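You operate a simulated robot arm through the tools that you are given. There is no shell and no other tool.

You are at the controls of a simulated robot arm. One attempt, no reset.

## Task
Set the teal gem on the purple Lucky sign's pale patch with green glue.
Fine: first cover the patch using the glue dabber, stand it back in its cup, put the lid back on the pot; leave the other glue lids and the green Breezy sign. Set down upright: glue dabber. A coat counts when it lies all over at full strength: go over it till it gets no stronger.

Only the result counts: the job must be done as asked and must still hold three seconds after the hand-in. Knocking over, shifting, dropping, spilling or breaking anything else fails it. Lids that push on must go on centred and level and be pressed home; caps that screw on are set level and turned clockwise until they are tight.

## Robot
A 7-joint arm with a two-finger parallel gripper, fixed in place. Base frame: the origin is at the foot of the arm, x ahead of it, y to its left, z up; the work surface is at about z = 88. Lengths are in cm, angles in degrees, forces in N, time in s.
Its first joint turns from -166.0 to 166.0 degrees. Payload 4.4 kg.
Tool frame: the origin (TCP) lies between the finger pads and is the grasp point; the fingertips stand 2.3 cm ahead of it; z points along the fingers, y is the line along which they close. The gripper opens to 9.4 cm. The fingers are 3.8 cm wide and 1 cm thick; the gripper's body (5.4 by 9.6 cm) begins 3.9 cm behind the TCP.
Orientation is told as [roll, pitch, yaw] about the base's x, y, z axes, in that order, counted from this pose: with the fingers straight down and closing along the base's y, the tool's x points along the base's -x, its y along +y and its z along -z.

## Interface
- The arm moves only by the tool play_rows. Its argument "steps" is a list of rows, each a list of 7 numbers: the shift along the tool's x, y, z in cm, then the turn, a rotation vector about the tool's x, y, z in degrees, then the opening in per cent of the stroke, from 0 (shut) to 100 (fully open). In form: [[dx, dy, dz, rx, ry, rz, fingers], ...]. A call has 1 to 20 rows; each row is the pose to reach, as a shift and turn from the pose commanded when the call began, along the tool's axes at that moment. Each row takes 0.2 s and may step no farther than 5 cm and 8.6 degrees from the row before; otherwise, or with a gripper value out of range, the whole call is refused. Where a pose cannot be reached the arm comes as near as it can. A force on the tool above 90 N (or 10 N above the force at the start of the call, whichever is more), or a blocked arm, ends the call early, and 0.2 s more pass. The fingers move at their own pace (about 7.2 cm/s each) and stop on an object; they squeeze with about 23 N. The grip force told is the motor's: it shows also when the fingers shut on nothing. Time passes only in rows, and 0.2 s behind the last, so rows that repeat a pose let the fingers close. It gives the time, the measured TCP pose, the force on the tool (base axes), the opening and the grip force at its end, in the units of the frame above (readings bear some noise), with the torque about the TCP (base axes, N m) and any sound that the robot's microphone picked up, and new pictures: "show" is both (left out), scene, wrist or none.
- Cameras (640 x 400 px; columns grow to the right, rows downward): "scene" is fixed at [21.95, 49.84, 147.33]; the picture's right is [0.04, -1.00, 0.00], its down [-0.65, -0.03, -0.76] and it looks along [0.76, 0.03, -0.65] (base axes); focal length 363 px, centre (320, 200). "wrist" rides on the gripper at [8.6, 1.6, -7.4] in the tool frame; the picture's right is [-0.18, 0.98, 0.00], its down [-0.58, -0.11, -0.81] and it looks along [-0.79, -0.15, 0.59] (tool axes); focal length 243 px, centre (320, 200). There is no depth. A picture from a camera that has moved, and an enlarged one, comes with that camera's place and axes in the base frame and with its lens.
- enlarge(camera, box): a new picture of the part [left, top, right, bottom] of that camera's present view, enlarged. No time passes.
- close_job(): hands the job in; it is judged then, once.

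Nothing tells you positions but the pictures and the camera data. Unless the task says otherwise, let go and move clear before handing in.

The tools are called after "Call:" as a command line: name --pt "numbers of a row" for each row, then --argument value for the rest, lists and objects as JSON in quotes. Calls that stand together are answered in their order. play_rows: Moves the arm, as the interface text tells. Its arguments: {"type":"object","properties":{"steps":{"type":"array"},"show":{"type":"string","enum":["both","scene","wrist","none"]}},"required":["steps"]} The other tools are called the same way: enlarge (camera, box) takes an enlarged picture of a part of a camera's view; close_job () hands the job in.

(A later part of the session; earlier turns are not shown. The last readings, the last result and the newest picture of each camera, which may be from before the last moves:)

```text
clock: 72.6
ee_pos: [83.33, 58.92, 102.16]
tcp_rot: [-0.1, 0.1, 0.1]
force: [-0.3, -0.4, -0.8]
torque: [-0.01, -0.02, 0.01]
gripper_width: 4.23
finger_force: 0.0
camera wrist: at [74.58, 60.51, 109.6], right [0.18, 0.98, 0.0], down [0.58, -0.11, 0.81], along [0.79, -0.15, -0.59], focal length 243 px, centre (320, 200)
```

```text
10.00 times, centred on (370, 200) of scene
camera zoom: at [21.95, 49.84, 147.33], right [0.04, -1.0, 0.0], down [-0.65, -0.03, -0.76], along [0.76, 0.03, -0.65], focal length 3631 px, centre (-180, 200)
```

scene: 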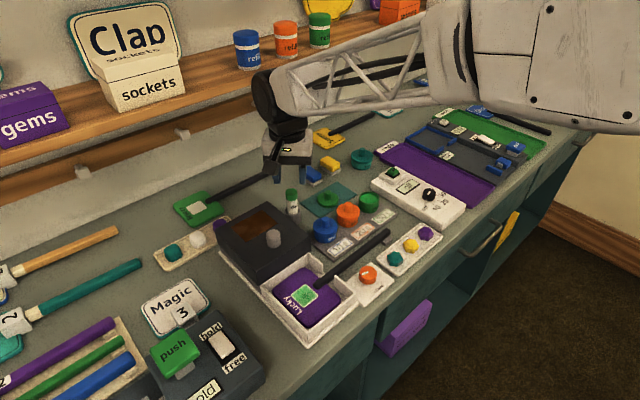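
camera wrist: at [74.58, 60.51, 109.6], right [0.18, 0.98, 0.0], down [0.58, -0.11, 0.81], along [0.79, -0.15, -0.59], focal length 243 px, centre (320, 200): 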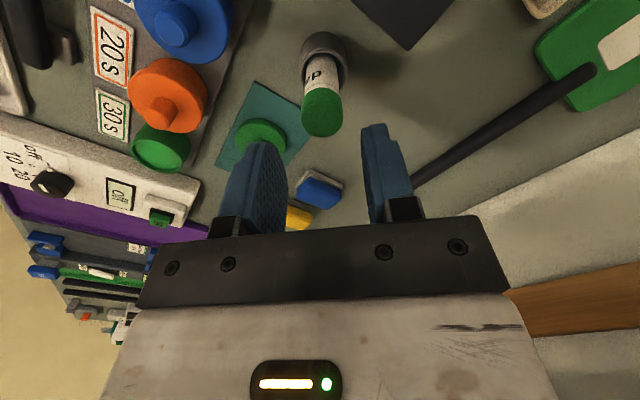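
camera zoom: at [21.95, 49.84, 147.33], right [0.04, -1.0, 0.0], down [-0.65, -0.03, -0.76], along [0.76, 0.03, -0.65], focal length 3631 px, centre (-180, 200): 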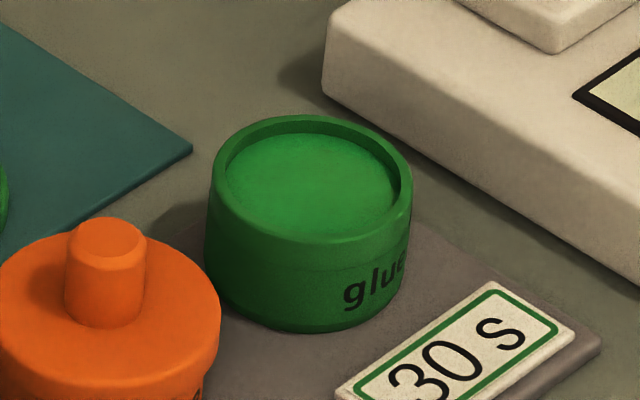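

The coat is uniform across all tiles, with the darker lines being only texture seams. Now the lid: back to where I parked it on the mat.

Call:
play_rows --pt "-3.4 -3.5 0 0 0 0 45" --pt "-6.6 -6.9 1.2 0 0 0 45" --pt "-7.59 -7.96 5 0 0 0 45" --pt "-7.59 -7.96 9 0 0 0 45" --pt "-7.59 -7.96 10.45 0 0 0 45" --pt "-7.59 -7.96 10.45 0 0 0 45" --show "wrist"

Call:
enlarge --camera "wrist" --box '[240, 80, 400, 210]'

Call:
enlarge --camera "scene" --box '[305, 165, 365, 215]'

```text
clock: 74.0
ee_pos: [90.93, 50.82, 91.85]
tcp_rot: [0.0, -0.1, 0.0]
force: [0.0, 0.2, 0.7]
torque: [0.0, -0.03, 0.0]
gripper_width: 4.21
finger_force: 0.0
camera wrist: at [82.22, 52.46, 99.36], right [0.18, 0.98, 0.0], down [0.58, -0.11, 0.81], along [0.79, -0.15, -0.59], focal length 243 px, centre (320, 200)
```

wrist: 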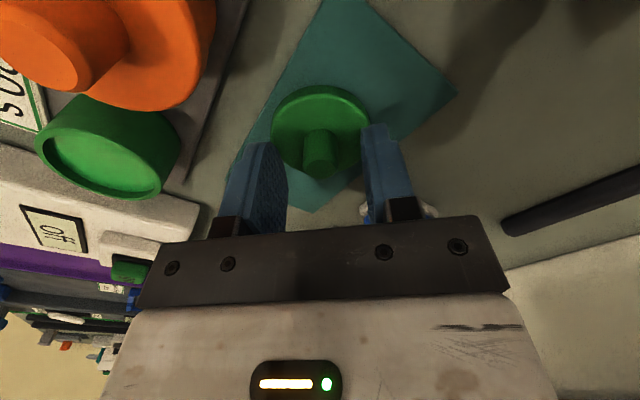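

```text
3.08 times, centred on (320, 145) of wrist
camera zoom: at [82.22, 52.46, 99.36], right [0.18, 0.98, 0.0], down [0.58, -0.11, 0.81], along [0.79, -0.15, -0.59], focal length 746 px, centre (320, 369)
```

zoom: 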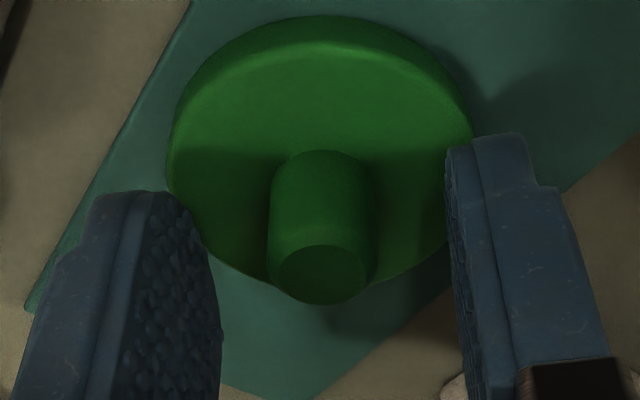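

```text
8.00 times, centred on (335, 190) of scene
camera zoom: at [21.95, 49.84, 147.33], right [0.04, -1.0, 0.0], down [-0.65, -0.03, -0.76], along [0.76, 0.03, -0.65], focal length 2905 px, centre (200, 280)
```

zoom: 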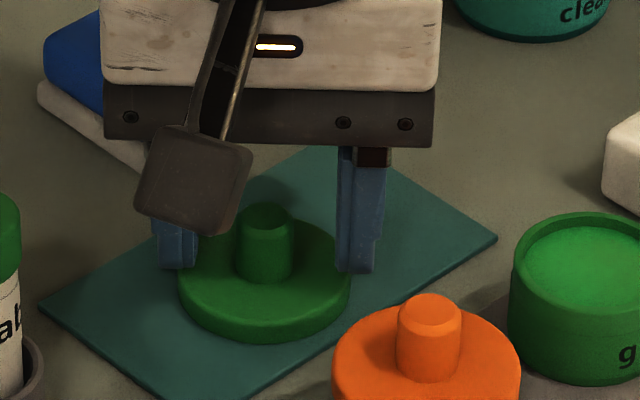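

The knob is well centred. I'll grip it, lift, and carry the lid over the green pot.

Call:
play_rows --pt "0 0 0.2 0 0 0 45" --pt "0 0 0.2 0 0 0 10" --pt "0 0 0.2 0 0 0 0" --pt "0 0 0.2 0 0 0 0" --pt "0 0 0.2 0 0 0 0" --pt "0 0 -3 0 0 0 0" --pt "0 0 -7 0 0 0 0" --pt "1 -4.8 -7.5 0 0 0 0" --pt "2.2 -9.6 -7.5 0 0 0 0" --pt "2.21 -9.85 -7.5 0 0 0 0" --pt "2.21 -9.85 -7.5 0 0 0 0"

Call:
enlarge --camera "wrist" --box '[240, 20, 400, 200]'

Call:
enlarge --camera "scene" --box '[330, 150, 410, 220]'

```text
clock: 76.4
ee_pos: [88.86, 41.07, 99.41]
tcp_rot: [0.0, 0.0, 0.0]
force: [-0.3, 0.9, 0.0]
torque: [0.0, -0.03, 0.04]
gripper_width: 1.66
finger_force: 23.1
camera wrist: at [80.03, 42.65, 106.88], right [0.18, 0.98, 0.0], down [0.58, -0.11, 0.81], along [0.79, -0.15, -0.59], focal length 243 px, centre (320, 200)
```

scene: 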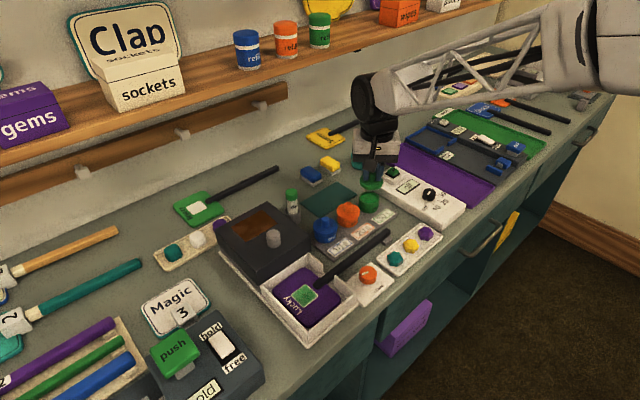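
wrist: 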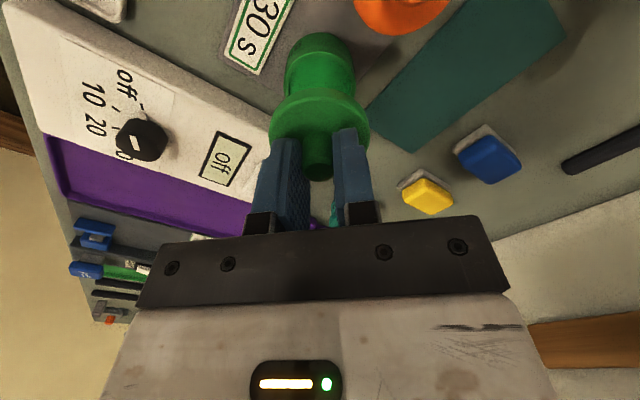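

```text
2.22 times, centred on (320, 110) of wrist
camera zoom: at [80.03, 42.65, 106.88], right [0.18, 0.98, 0.0], down [0.58, -0.11, 0.81], along [0.79, -0.15, -0.59], focal length 539 px, centre (320, 400)
```

zoom: 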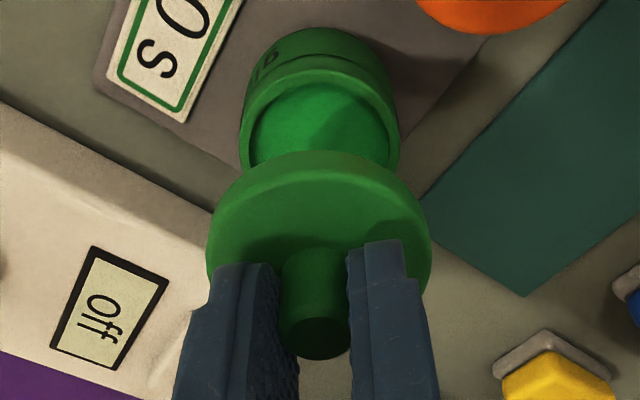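

```text
5.71 times, centred on (370, 185) of scene
camera zoom: at [21.95, 49.84, 147.33], right [0.04, -1.0, 0.0], down [-0.65, -0.03, -0.76], along [0.76, 0.03, -0.65], focal length 2075 px, centre (34, 286)
```

zoom: 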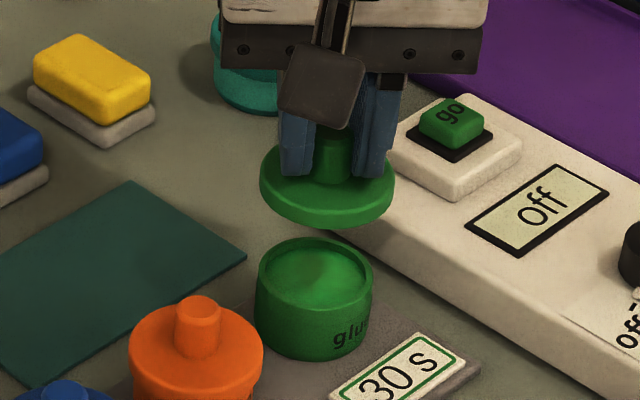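

The lid lines up over the pot in both views. I'll lower it to just above the rim and check.

Call:
play_rows --pt "0.1 -0.02 2 0 0 0 0" --pt "0.1 -0.02 3.3 0 0 0 0" --pt "0.1 -0.02 3.8 0 0 0 0" --pt "0.1 -0.02 3.8 0 0 0 0" --show "wrist"

Call:
enlarge --camera "wrist" --box '[240, 40, 400, 200]'

Call:
enlarge --camera "scene" --box '[340, 170, 400, 220]'

```text
clock: 77.4
ee_pos: [88.73, 41.05, 95.6]
tcp_rot: [0.0, 0.0, 0.0]
force: [0.7, -0.4, -1.0]
torque: [-0.01, 0.04, -0.02]
gripper_width: 1.62
finger_force: 23.2
camera wrist: at [79.94, 42.66, 103.08], right [0.18, 0.98, 0.0], down [0.58, -0.11, 0.81], along [0.79, -0.15, -0.59], focal length 243 px, centre (320, 200)
```

wrist: 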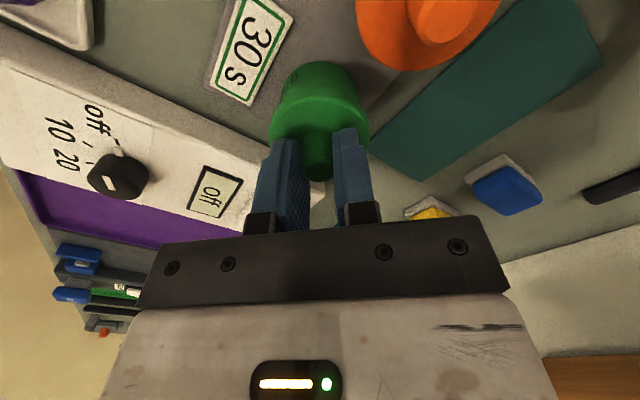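

```text
2.50 times, centred on (320, 120) of wrist
camera zoom: at [79.94, 42.66, 103.08], right [0.18, 0.98, 0.0], down [0.58, -0.11, 0.81], along [0.79, -0.15, -0.59], focal length 606 px, centre (320, 400)
```

zoom: 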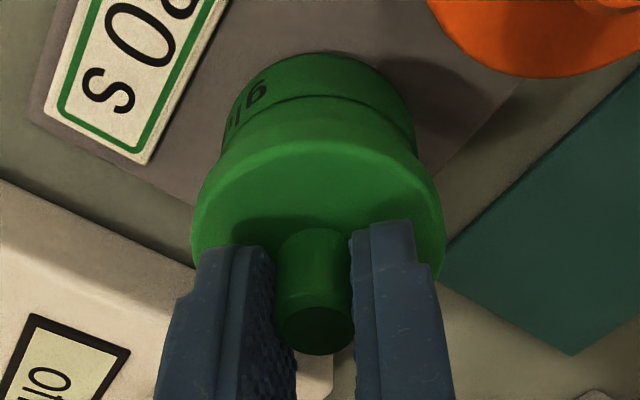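

```text
8.00 times, centred on (370, 195) of scene
camera zoom: at [21.95, 49.84, 147.33], right [0.04, -1.0, 0.0], down [-0.65, -0.03, -0.76], along [0.76, 0.03, -0.65], focal length 2905 px, centre (-80, 240)
```

zoom: 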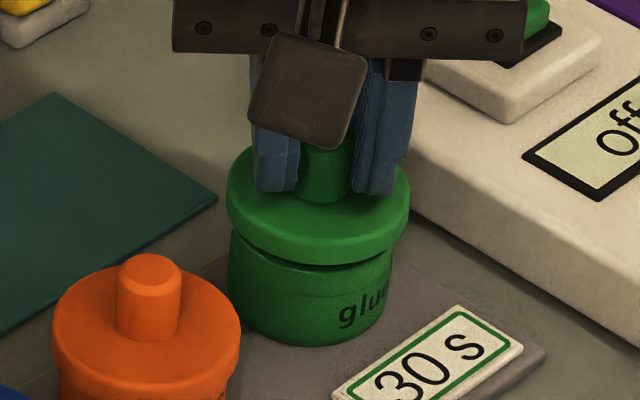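

Well aligned. I'll press down gradually until it snaps home.

Call:
play_rows --pt "0 0.04 0.4 0 0 0 0" --pt "0 0.04 0.7 0 0 0 0" --pt "0 0.04 0.9 0 0 0 0" --pt "0 0.04 1.05 0 0 0 0" --pt "0 0.04 1.2 0 0 0 0" --pt "0 0.04 1.3 0 0 0 0" --show "none"

Call:
enlarge --camera "scene" --box '[340, 170, 400, 220]'

```text
clock: 78.8
ee_pos: [88.73, 41.12, 94.38]
tcp_rot: [0.0, -0.2, -0.1]
force: [12.0, -5.6, 13.7]
torque: [-0.1, -0.2, 0.04]
gripper_width: 1.67
finger_force: 23.5
heard: snap
```

```text
8.00 times, centred on (370, 195) of scene
camera zoom: at [21.95, 49.84, 147.33], right [0.04, -1.0, 0.0], down [-0.65, -0.03, -0.76], along [0.76, 0.03, -0.65], focal length 2905 px, centre (-80, 240)
```

zoom: 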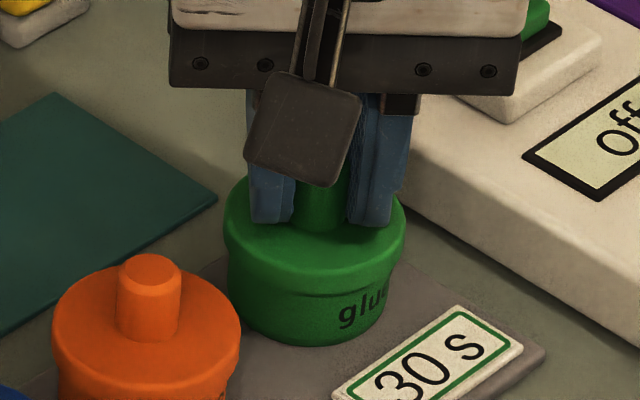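

Snap heard. I'll press a little more to be sure it's fully home, then release.

Call:
play_rows --pt "0 0 0.15 0 0 0 0" --pt "0 0 0.3 0 0 0 0" --pt "0 0 0.3 0 0 0 0" --show "none"

Call:
enlarge --camera "scene" --box '[340, 170, 400, 220]'

```text
clock: 79.6
ee_pos: [88.73, 41.25, 94.14]
tcp_rot: [0.2, -0.3, 0.0]
force: [4.8, -20.7, 39.0]
torque: [-0.32, 0.0, 0.04]
gripper_width: 1.65
finger_force: 22.8
```

```text
8.00 times, centred on (370, 195) of scene
camera zoom: at [21.95, 49.84, 147.33], right [0.04, -1.0, 0.0], down [-0.65, -0.03, -0.76], along [0.76, 0.03, -0.65], focal length 2905 px, centre (-80, 240)
```

zoom: 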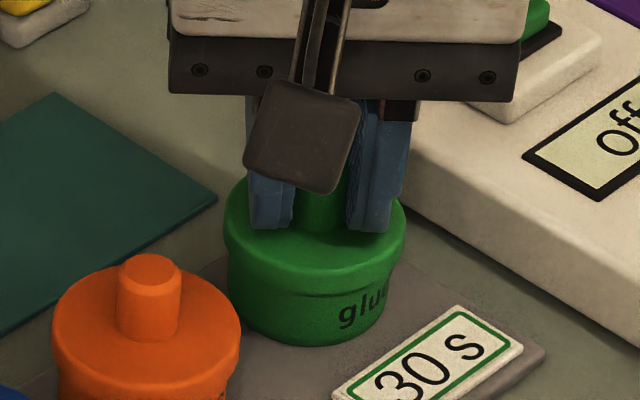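

The lid is home and level. I'll release it, rise, and move over to hover above the teal gem.

Call:
play_rows --pt "0 0 -0.25 0 0 0 0" --pt "0 0 -0.28 0 0 0 45" --pt "0 0 -0.28 0 0 0 45" --pt "0 0 -0.28 0 0 0 45" --pt "0 0 -4 0 0 0 45" --pt "1 -0.3 -8 0 0 0 45" --pt "5.5 -1.5 -8 0 0 0 50" --pt "10 -2.7 -8 0 0 0 50" --pt "14.5 -4 -8 0 0 0 50" --pt "17.4 -4.75 -8 0 0 0 50" --pt "17.4 -4.75 -8 0 0 0 50"

Call:
enlarge --camera "wrist" --box '[240, 20, 400, 160]'

Call:
enlarge --camera "scene" --box '[270, 170, 430, 290]'

Call:
enlarge --camera "scene" --box '[280, 270, 330, 310]'

```text
clock: 82.0
ee_pos: [71.18, 36.32, 102.01]
tcp_rot: [0.0, 0.0, 0.1]
force: [0.2, -0.1, -0.3]
torque: [0.0, 0.04, 0.03]
gripper_width: 4.68
finger_force: 0.1
camera wrist: at [62.45, 37.94, 109.45], right [0.18, 0.98, 0.0], down [0.58, -0.11, 0.81], along [0.79, -0.15, -0.59], focal length 243 px, centre (320, 200)
```

scene: 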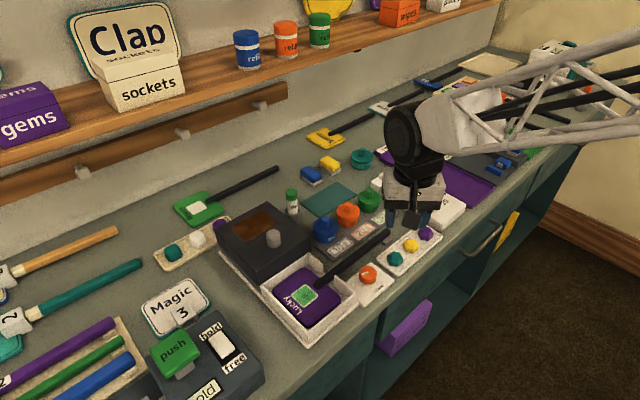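
wrist: 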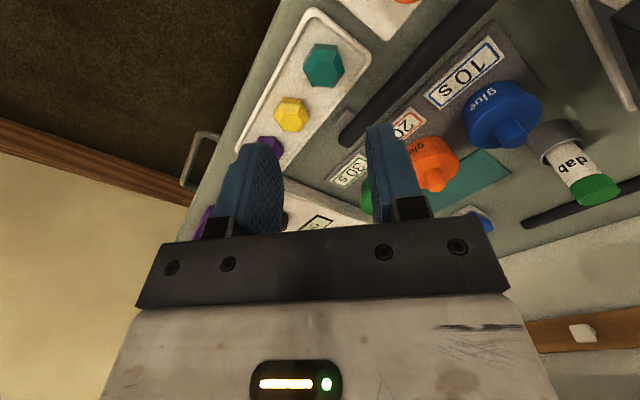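

```text
2.86 times, centred on (320, 90) of wrist
camera zoom: at [62.45, 37.94, 109.45], right [0.18, 0.98, 0.0], down [0.58, -0.11, 0.81], along [0.79, -0.15, -0.59], focal length 693 px, centre (320, 514)
```

zoom: 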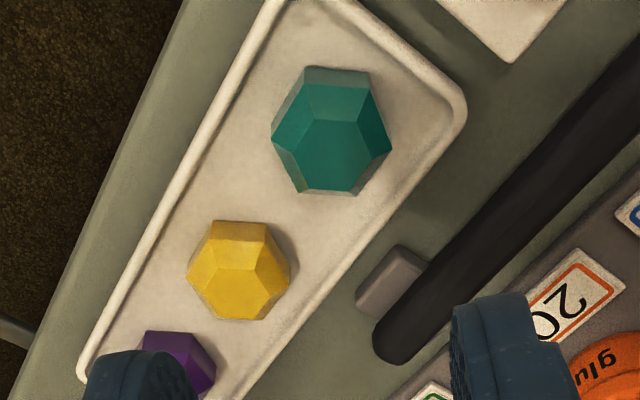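

```text
3.33 times, centred on (350, 230) of scene
camera zoom: at [21.95, 49.84, 147.33], right [0.04, -1.0, 0.0], down [-0.65, -0.03, -0.76], along [0.76, 0.03, -0.65], focal length 1210 px, centre (220, 100)
```

zoom: 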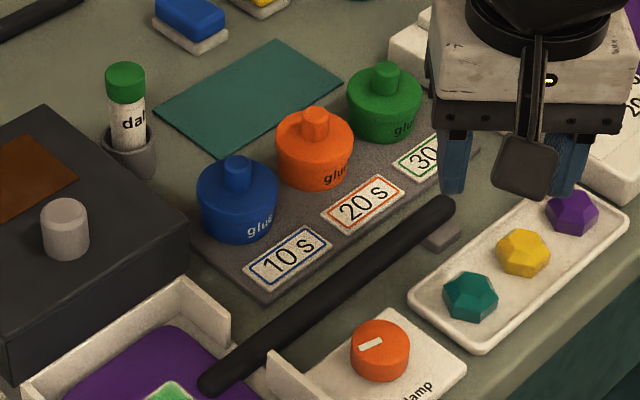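

```text
10.00 times, centred on (305, 290) of scene
camera zoom: at [21.95, 49.84, 147.33], right [0.04, -1.0, 0.0], down [-0.65, -0.03, -0.76], along [0.76, 0.03, -0.65], focal length 3631 px, centre (470, -700)
```

zoom: 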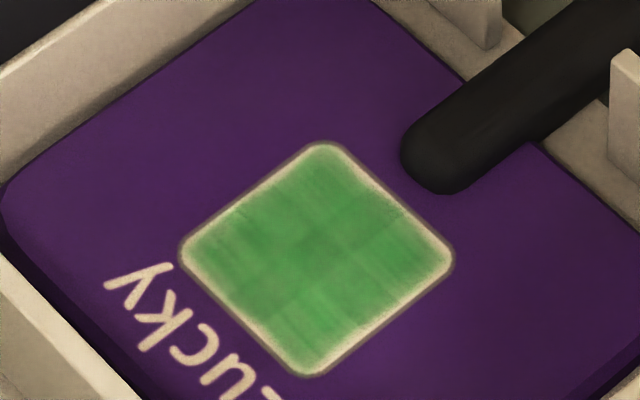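

The gem's flat sides face across the tray (about 45°), so I'll turn the gripper 45° clockwise to grip those flats, then recheck alignment.

Call:
play_rows --pt "-0.1 0.03 0.8 0 0 7.5 42" --pt "-0.2 0.06 1.6 0 0 15 42" --pt "-0.3 0.09 2.4 0 0 22.5 42" --pt "-0.4 0.12 3.2 0 0 30 42" --pt "-0.5 0.15 4 0 0 37.5 42" --pt "-0.55 0.15 4.8 0 0 45 42" --pt "-0.55 0.15 4.8 0 0 45 42"

Call:
enlarge --camera "wrist" --box '[240, 40, 400, 180]'

Call:
enlarge --camera "scene" --box '[370, 210, 440, 280]'

```text
clock: 83.6
ee_pos: [71.63, 36.53, 97.16]
tcp_rot: [0.0, 0.0, -45.1]
force: [0.0, 0.1, 0.5]
torque: [-0.01, -0.01, -0.01]
gripper_width: 3.95
finger_force: 0.0
camera wrist: at [66.71, 43.74, 104.62], right [0.83, 0.56, 0.0], down [0.33, -0.49, 0.81], along [0.45, -0.67, -0.59], focal length 243 px, centre (320, 200)
```

scene: 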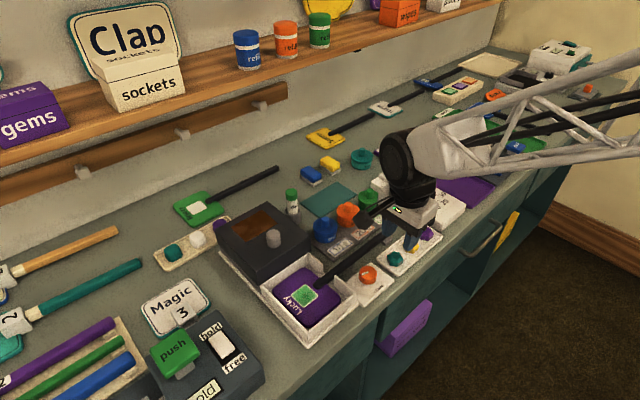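
wrist: 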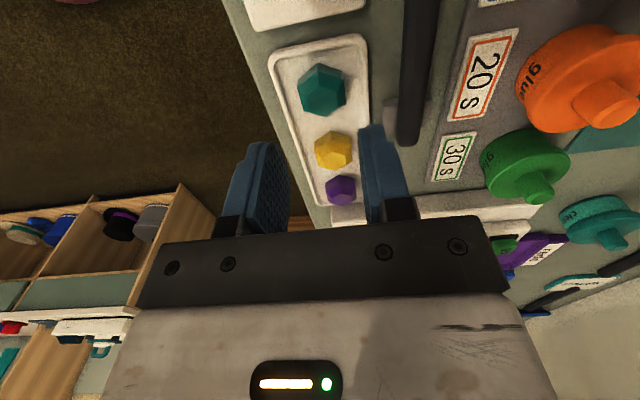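

```text
2.86 times, centred on (320, 110) of wrist
camera zoom: at [66.71, 43.74, 104.62], right [0.83, 0.56, 0.0], down [0.33, -0.49, 0.81], along [0.45, -0.67, -0.59], focal length 693 px, centre (320, 457)
```

zoom: 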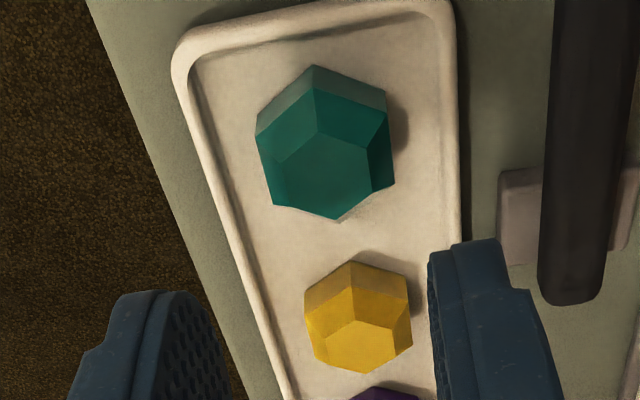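

```text
5.71 times, centred on (405, 245) of scene
camera zoom: at [21.95, 49.84, 147.33], right [0.04, -1.0, 0.0], down [-0.65, -0.03, -0.76], along [0.76, 0.03, -0.65], focal length 2075 px, centre (-166, -57)
```

zoom: 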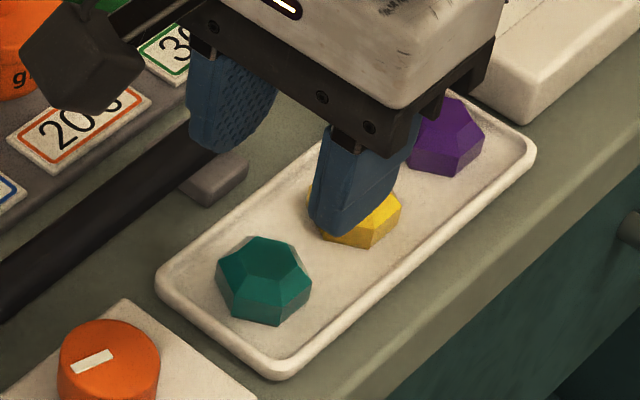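

The rotated view shows the gem's flats square to the fingers, with its centre at about (71.86, 36.48). I'll descend around it and check clearance before closing.

Call:
play_rows --pt "-0.17 0.11 2.5 0 0 0 39" --pt "-0.17 0.11 4.5 0 0 0 39" --pt "-0.17 0.11 5.5 0 0 0 39" --pt "-0.17 0.11 5.5 0 0 0 39" --show "wrist"

Call:
enlarge --camera "wrist" --box '[240, 80, 400, 210]'

Call:
enlarge --camera "scene" --box '[370, 220, 430, 280]'

```text
clock: 84.6
ee_pos: [71.93, 36.3, 91.7]
tcp_rot: [0.1, 0.0, -45.0]
force: [-0.1, 0.2, -0.8]
torque: [-0.02, -0.01, -0.01]
gripper_width: 3.67
finger_force: 0.1
camera wrist: at [66.91, 43.66, 99.09], right [0.83, 0.56, 0.0], down [0.33, -0.49, 0.81], along [0.46, -0.67, -0.59], focal length 243 px, centre (320, 200)
```

wrist: 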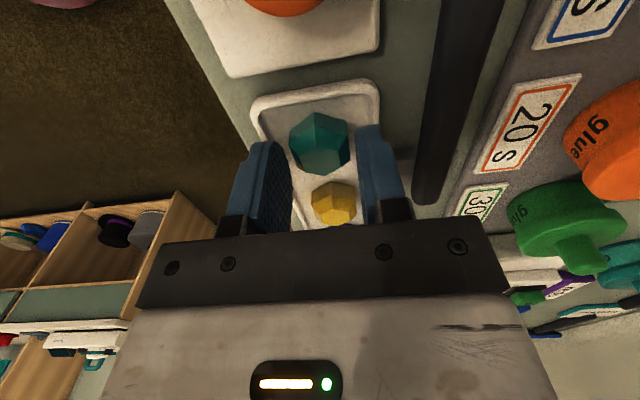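

```text
3.08 times, centred on (320, 145) of wrist
camera zoom: at [66.91, 43.66, 99.09], right [0.83, 0.56, 0.0], down [0.33, -0.49, 0.81], along [0.46, -0.67, -0.59], focal length 746 px, centre (320, 369)
```

zoom: 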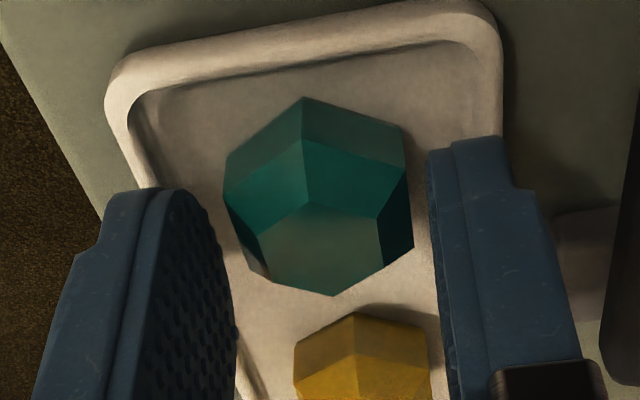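

```text
6.67 times, centred on (400, 250) of scene
camera zoom: at [21.95, 49.84, 147.33], right [0.04, -1.0, 0.0], down [-0.65, -0.03, -0.76], along [0.76, 0.03, -0.65], focal length 2420 px, centre (-213, -133)
```

zoom: 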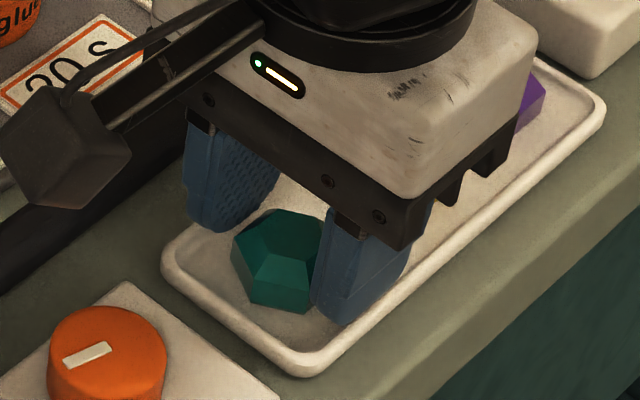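

The gem sits nicely between the fingers. I'll shift slightly, lower a touch more, close on the flats, and lift gently.

Call:
play_rows --pt "0.15 0 0.2 0 0 0 39" --pt "0.15 0 0.2 0 0 0 20" --pt "0.15 0 0.2 0 0 0 10" --pt "0.15 0 0.2 0 0 0 10" --pt "0.15 0 0.2 0 0 0 10" --show "wrist"

Call:
enlarge --camera "wrist" --box '[240, 80, 400, 210]'

Call:
enlarge --camera "scene" --box '[370, 220, 430, 280]'

```text
clock: 85.8
ee_pos: [71.85, 36.6, 91.52]
tcp_rot: [0.0, 0.0, -45.1]
force: [-0.1, -0.4, 1.8]
torque: [-0.02, 0.01, -0.01]
gripper_width: 3.15
finger_force: 22.7
camera wrist: at [66.8, 43.79, 98.9], right [0.83, 0.56, 0.0], down [0.33, -0.49, 0.81], along [0.46, -0.67, -0.59], focal length 243 px, centre (320, 200)
```

wrist: 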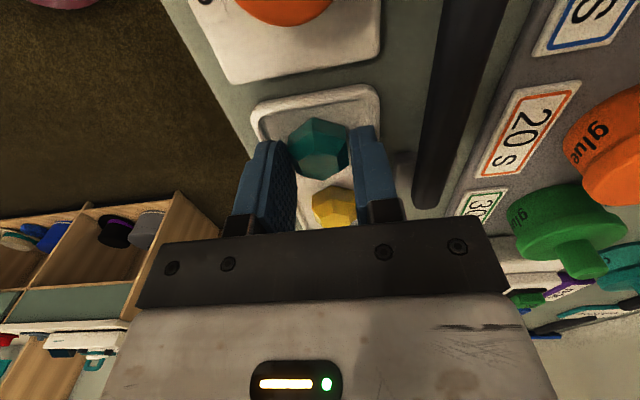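

```text
3.08 times, centred on (320, 145) of wrist
camera zoom: at [66.8, 43.79, 98.9], right [0.83, 0.56, 0.0], down [0.33, -0.49, 0.81], along [0.46, -0.67, -0.59], focal length 746 px, centre (320, 369)
```

zoom: 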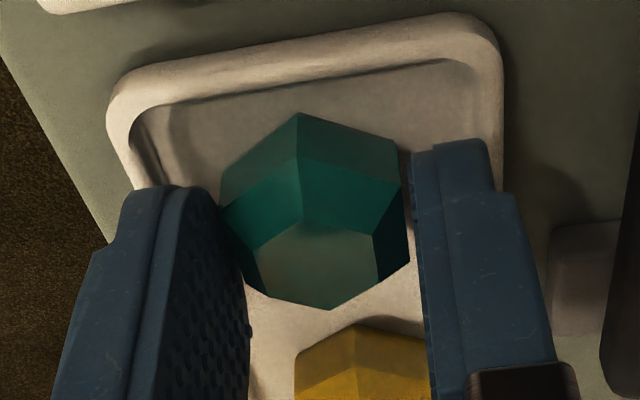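

```text
6.67 times, centred on (400, 250) of scene
camera zoom: at [21.95, 49.84, 147.33], right [0.04, -1.0, 0.0], down [-0.65, -0.03, -0.76], along [0.76, 0.03, -0.65], focal length 2420 px, centre (-213, -133)
```

zoom: 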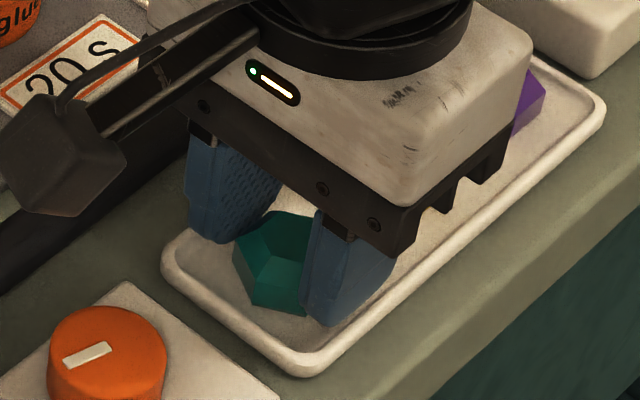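

The gem is gripped on its flats. I'll lift it out and carry it to hover over the glued patch.

Call:
play_rows --pt "0 0 -1 0 0 0 10" --pt "0 0 -4 0 0 0 10" --pt "0 0 -8 0 0 0 10" --pt "3 0.8 -9.5 0 0 0 10" --pt "7 1.8 -9.5 0 0 0 10" --pt "11 2.8 -9.5 0 0 0 10" --pt "15.2 3.9 -9.5 0 0 0 10" --pt "19 4.9 -9.5 0 0 0 10" --pt "20.36 5.23 -9.5 0 0 0 10" --pt "20.36 5.23 -9.5 0 0 0 10"

Call:
enlarge --camera "wrist" --box '[240, 20, 400, 180]'

Call:
enlarge --camera "scene" --box '[260, 220, 350, 320]'

```text
clock: 88.0
ee_pos: [61.14, 54.73, 100.9]
tcp_rot: [0.0, 0.0, -45.0]
force: [-0.5, -0.3, -0.3]
torque: [0.03, -0.01, 0.01]
gripper_width: 3.12
finger_force: 23.1
camera wrist: at [56.03, 62.0, 108.44], right [0.83, 0.56, 0.0], down [0.33, -0.49, 0.81], along [0.46, -0.67, -0.59], focal length 243 px, centre (320, 200)
```

scene: 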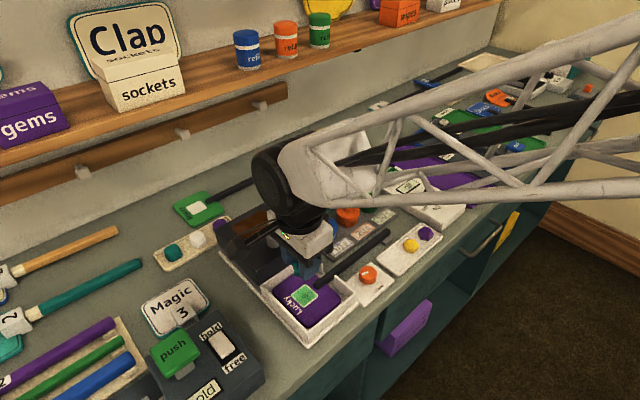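
wrist: 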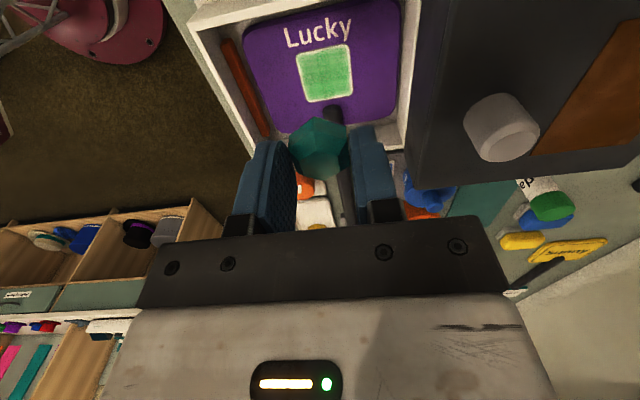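

```text
2.50 times, centred on (320, 100) of wrist
camera zoom: at [56.03, 62.0, 108.44], right [0.83, 0.56, 0.0], down [0.33, -0.49, 0.81], along [0.46, -0.67, -0.59], focal length 606 px, centre (320, 450)
```

zoom: 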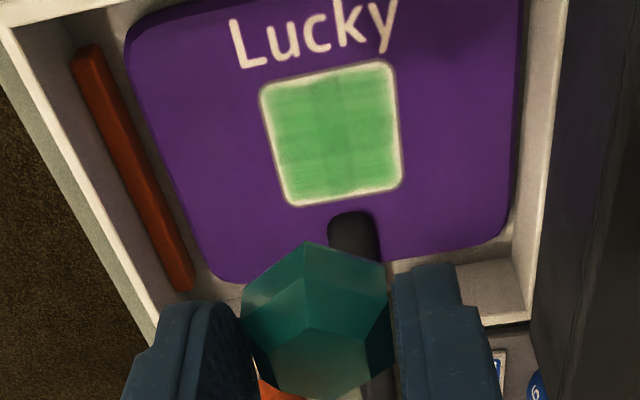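

```text
4.00 times, centred on (305, 270) of scene
camera zoom: at [21.95, 49.84, 147.33], right [0.04, -1.0, 0.0], down [-0.65, -0.03, -0.76], along [0.76, 0.03, -0.65], focal length 1452 px, centre (380, -80)
```

zoom: 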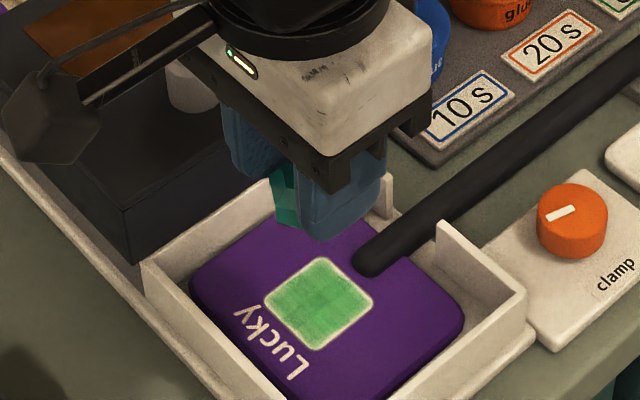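

From here the whole patch is visible, centred at about (61.6, 54.7), and the glue still looks fresh. I'll descend to just above it and compare the gem with the patch.

Call:
play_rows --pt "-0.36 0.32 3 0 0 0 10" --pt "-0.36 0.32 5.5 0 0 0 10" --pt "-0.36 0.32 7 0 0 0 10" --pt "-0.36 0.32 7 0 0 0 10" --show "wrist"

Call:
enlarge --camera "wrist" --box '[240, 40, 400, 180]'

Call:
enlarge --camera "scene" --box '[270, 250, 340, 320]'

```text
clock: 89.0
ee_pos: [61.68, 54.72, 94.06]
tcp_rot: [0.0, -0.1, -45.0]
force: [-0.1, 0.1, -1.0]
torque: [0.02, -0.02, -0.03]
gripper_width: 3.13
finger_force: 23.0
camera wrist: at [56.56, 61.92, 101.44], right [0.83, 0.56, 0.0], down [0.33, -0.49, 0.81], along [0.46, -0.67, -0.59], focal length 243 px, centre (320, 200)
```

wrist: 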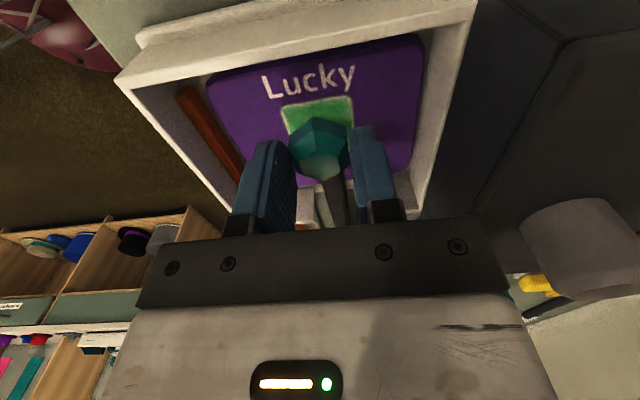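

```text
2.86 times, centred on (320, 110) of wrist
camera zoom: at [56.56, 61.92, 101.44], right [0.83, 0.56, 0.0], down [0.33, -0.49, 0.81], along [0.46, -0.67, -0.59], focal length 693 px, centre (320, 457)
```

zoom: 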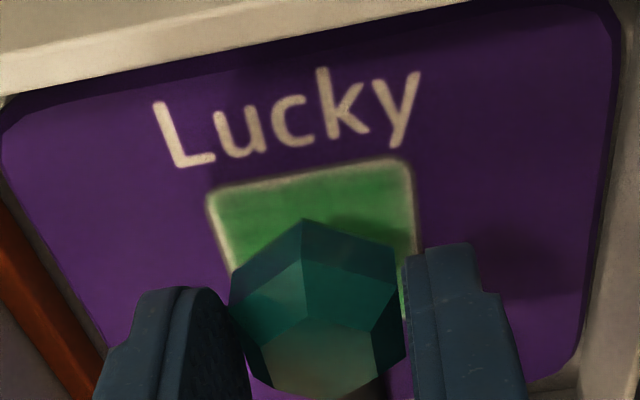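

```text
5.71 times, centred on (305, 285) of scene
camera zoom: at [21.95, 49.84, 147.33], right [0.04, -1.0, 0.0], down [-0.65, -0.03, -0.76], along [0.76, 0.03, -0.65], focal length 2075 px, centre (406, -286)
```

zoom: 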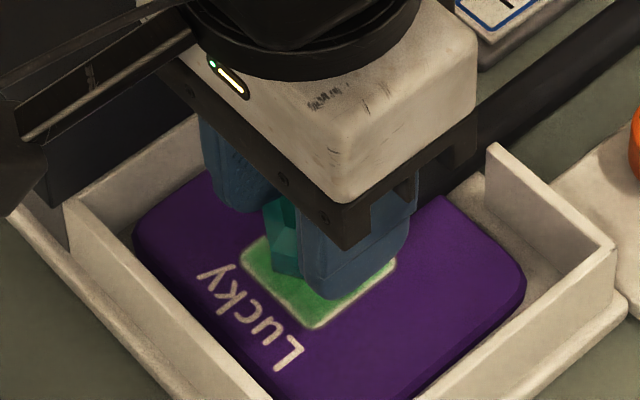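

The gem is centred over the patch within about 1 mm. I'll lower it slowly onto the glue.

Call:
play_rows --pt "0.05 -0.03 0.3 0 0 0 10" --pt "0.05 -0.03 0.5 0 0 0 10" --pt "0.05 -0.03 0.65 0 0 0 10" --pt "0.05 -0.03 0.65 0 0 0 10" --show "none"

Call:
enlarge --camera "wrist" --box '[240, 40, 400, 180]'

Call:
enlarge --camera "scene" --box '[270, 250, 340, 320]'

```text
clock: 90.0
ee_pos: [61.56, 54.8, 93.26]
tcp_rot: [0.0, 0.0, -45.0]
force: [0.3, -0.2, -0.3]
torque: [0.0, -0.01, 0.02]
gripper_width: 3.14
finger_force: 22.4
```

```text
2.86 times, centred on (320, 110) of wrist
camera zoom: at [56.52, 61.93, 100.78], right [0.83, 0.56, 0.0], down [0.33, -0.49, 0.81], along [0.46, -0.67, -0.59], focal length 693 px, centre (320, 457)
```

zoom: 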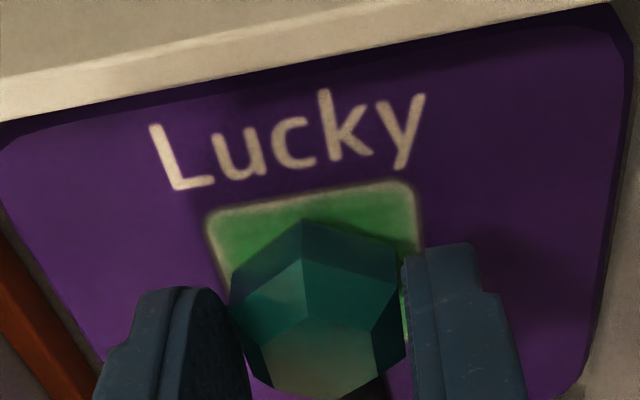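

```text
5.71 times, centred on (305, 285) of scene
camera zoom: at [21.95, 49.84, 147.33], right [0.04, -1.0, 0.0], down [-0.65, -0.03, -0.76], along [0.76, 0.03, -0.65], focal length 2075 px, centre (406, -286)
```

zoom: 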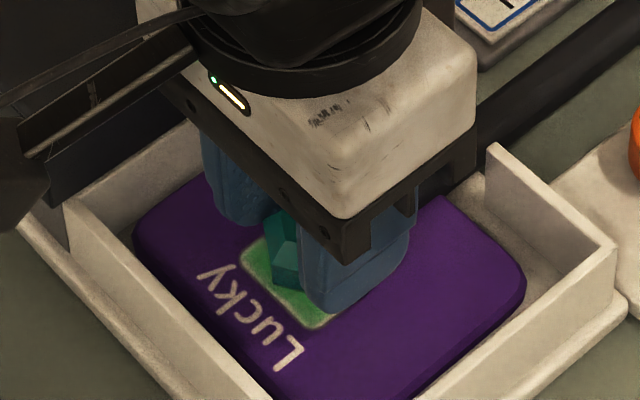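

Call:
play_rows --pt "0 0.1 0.15 0 0 0 10" --pt "0 0.1 0.3 0 0 0 10" --pt "0 0.1 0.3 0 0 0 10" --show "none"

Call:
enlarge --camera "wrist" --box '[240, 40, 400, 180]'

Call:
enlarge --camera "scene" --box '[270, 250, 340, 320]'

```text
clock: 90.8
ee_pos: [61.67, 54.77, 93.02]
tcp_rot: [-0.1, 0.1, -44.9]
force: [0.1, 0.0, 0.0]
torque: [0.0, 0.01, 0.02]
gripper_width: 3.15
finger_force: 22.9
```

```text
2.86 times, centred on (320, 110) of wrist
camera zoom: at [56.6, 62.0, 100.48], right [0.83, 0.56, 0.0], down [0.33, -0.49, 0.81], along [0.46, -0.67, -0.59], focal length 693 px, centre (320, 457)
```

zoom: 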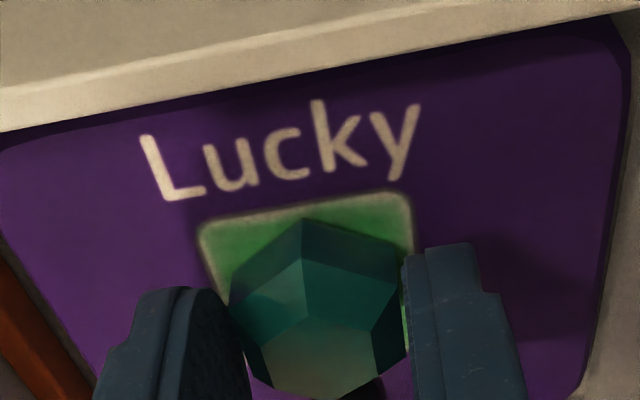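

```text
5.71 times, centred on (305, 285) of scene
camera zoom: at [21.95, 49.84, 147.33], right [0.04, -1.0, 0.0], down [-0.65, -0.03, -0.76], along [0.76, 0.03, -0.65], focal length 2075 px, centre (406, -286)
```

zoom: 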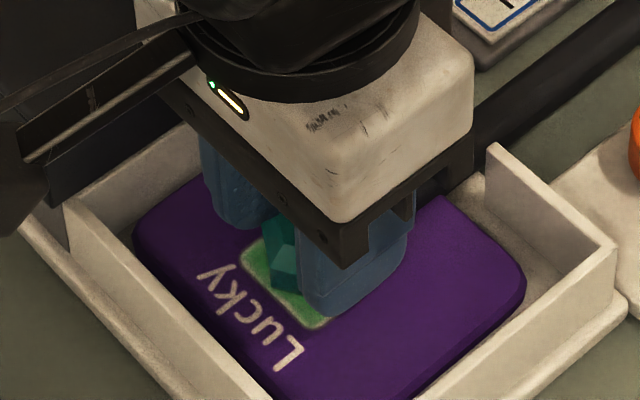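

Call:
play_rows --pt "-0.12 0 0.1 0 0 0 10" --pt "-0.12 0 0.25 0 0 0 10" --pt "-0.12 0 0.25 0 0 0 10" --show "none"

Call:
enlarge --camera "wrist" --box '[240, 40, 400, 180]'

Call:
enlarge --camera "scene" --box '[270, 250, 340, 320]'

```text
clock: 91.6
ee_pos: [61.64, 54.65, 92.75]
tcp_rot: [0.1, 0.0, -45.0]
force: [-0.9, -1.3, 3.8]
torque: [-0.08, 0.03, 0.01]
gripper_width: 3.14
finger_force: 23.0
```

```text
2.86 times, centred on (320, 110) of wrist
camera zoom: at [56.71, 61.89, 100.25], right [0.83, 0.56, 0.0], down [0.33, -0.49, 0.81], along [0.46, -0.67, -0.59], focal length 693 px, centre (320, 457)
```

zoom: 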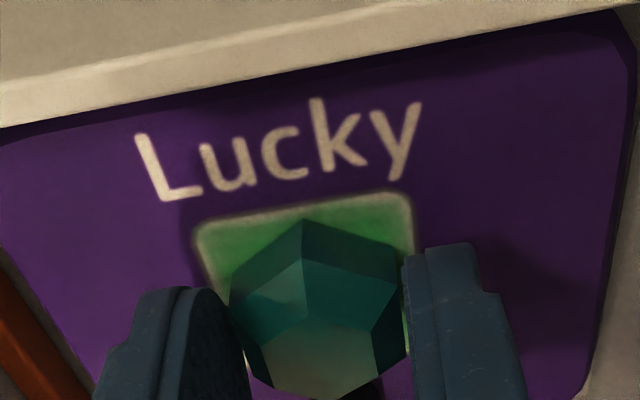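

```text
5.71 times, centred on (305, 285) of scene
camera zoom: at [21.95, 49.84, 147.33], right [0.04, -1.0, 0.0], down [-0.65, -0.03, -0.76], along [0.76, 0.03, -0.65], focal length 2075 px, centre (406, -286)
```

zoom: 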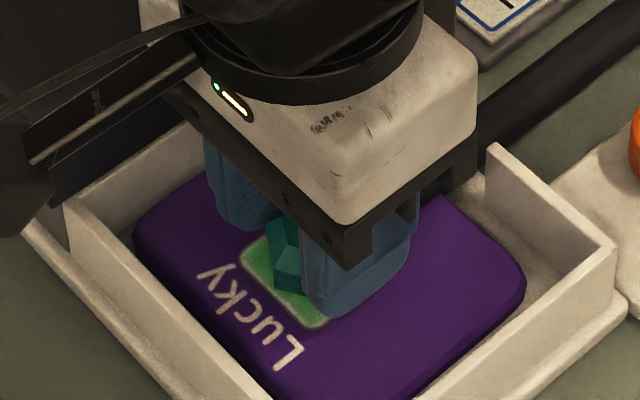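

The gem has touched down (about 4 N) and is centred on the patch. I'll press lightly for a moment, then open and rise straight up.

Call:
play_rows --pt "0 0 0.08 0 0 0 10" --pt "0 0 0.08 0 0 0 10" --pt "0 0 0.08 0 0 0 10" --pt "0 0 0.08 0 0 0 10" --pt "0 0 0.08 0 0 0 10" --pt "0 0 0.02 0 0 0 10" --pt "0 0 0.0 0 0 0 38" --pt "0 0 0 0 0 0 46" --pt "0 0 0 0 0 0 46" --pt "0 0 -2 0 0 0 46" --pt "0 0 -6 0 0 0 46" --pt "0 0 -10 0 0 0 46"

Call:
enlarge --camera "wrist" --box '[240, 0, 400, 140]'

Call:
enlarge --camera "scene" --box '[270, 250, 340, 320]'

```text
clock: 94.2
ee_pos: [61.82, 54.63, 102.78]
tcp_rot: [0.1, 0.0, -45.0]
force: [-0.1, 0.0, -0.4]
torque: [-0.02, 0.01, 0.01]
gripper_width: 4.33
finger_force: 0.1
camera wrist: at [56.69, 61.85, 110.21], right [0.83, 0.56, 0.0], down [0.33, -0.49, 0.81], along [0.46, -0.67, -0.59], focal length 243 px, centre (320, 200)
```

scene: 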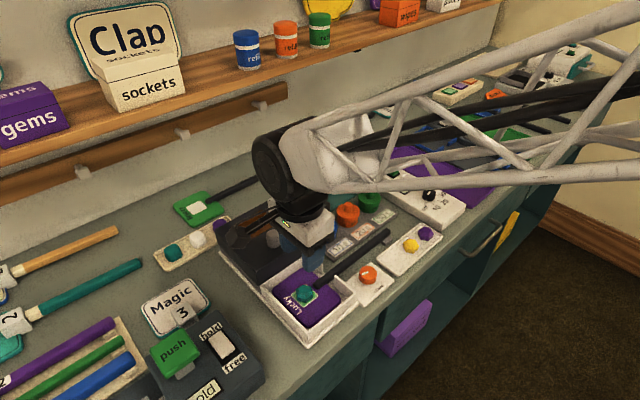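
wrist: 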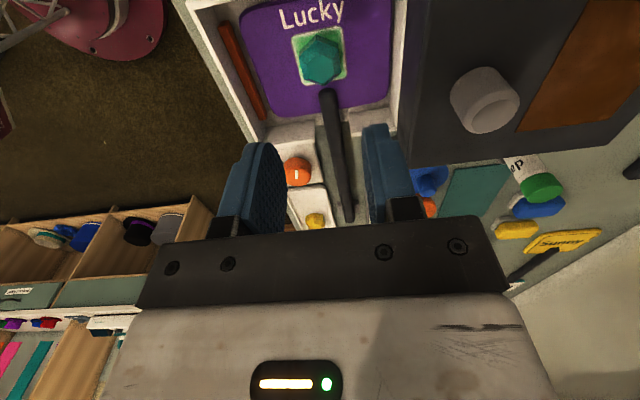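

```text
2.86 times, centred on (320, 70) of wrist
camera zoom: at [56.69, 61.85, 110.21], right [0.83, 0.56, 0.0], down [0.33, -0.49, 0.81], along [0.46, -0.67, -0.59], focal length 693 px, centre (320, 571)
```

zoom: 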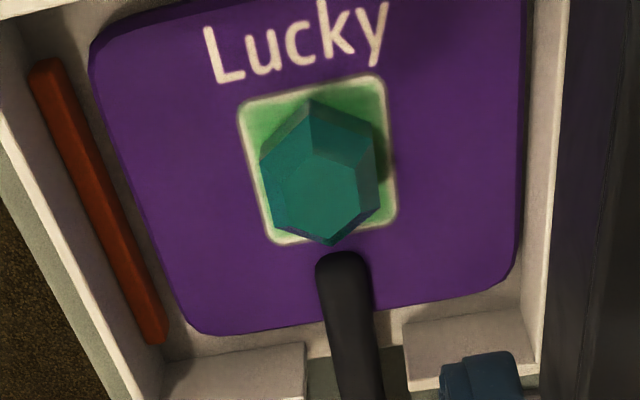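

```text
5.71 times, centred on (305, 285) of scene
camera zoom: at [21.95, 49.84, 147.33], right [0.04, -1.0, 0.0], down [-0.65, -0.03, -0.76], along [0.76, 0.03, -0.65], focal length 2075 px, centre (406, -286)
```

zoom: 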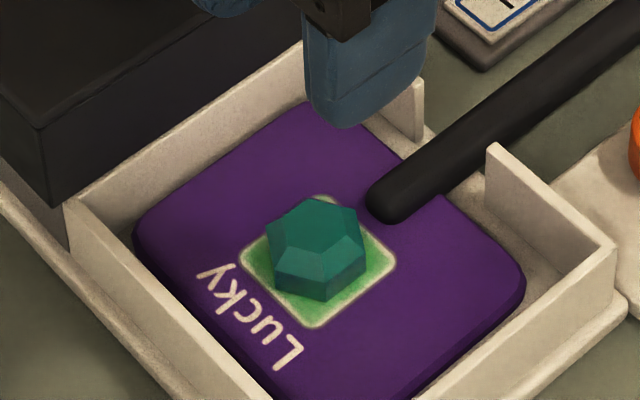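

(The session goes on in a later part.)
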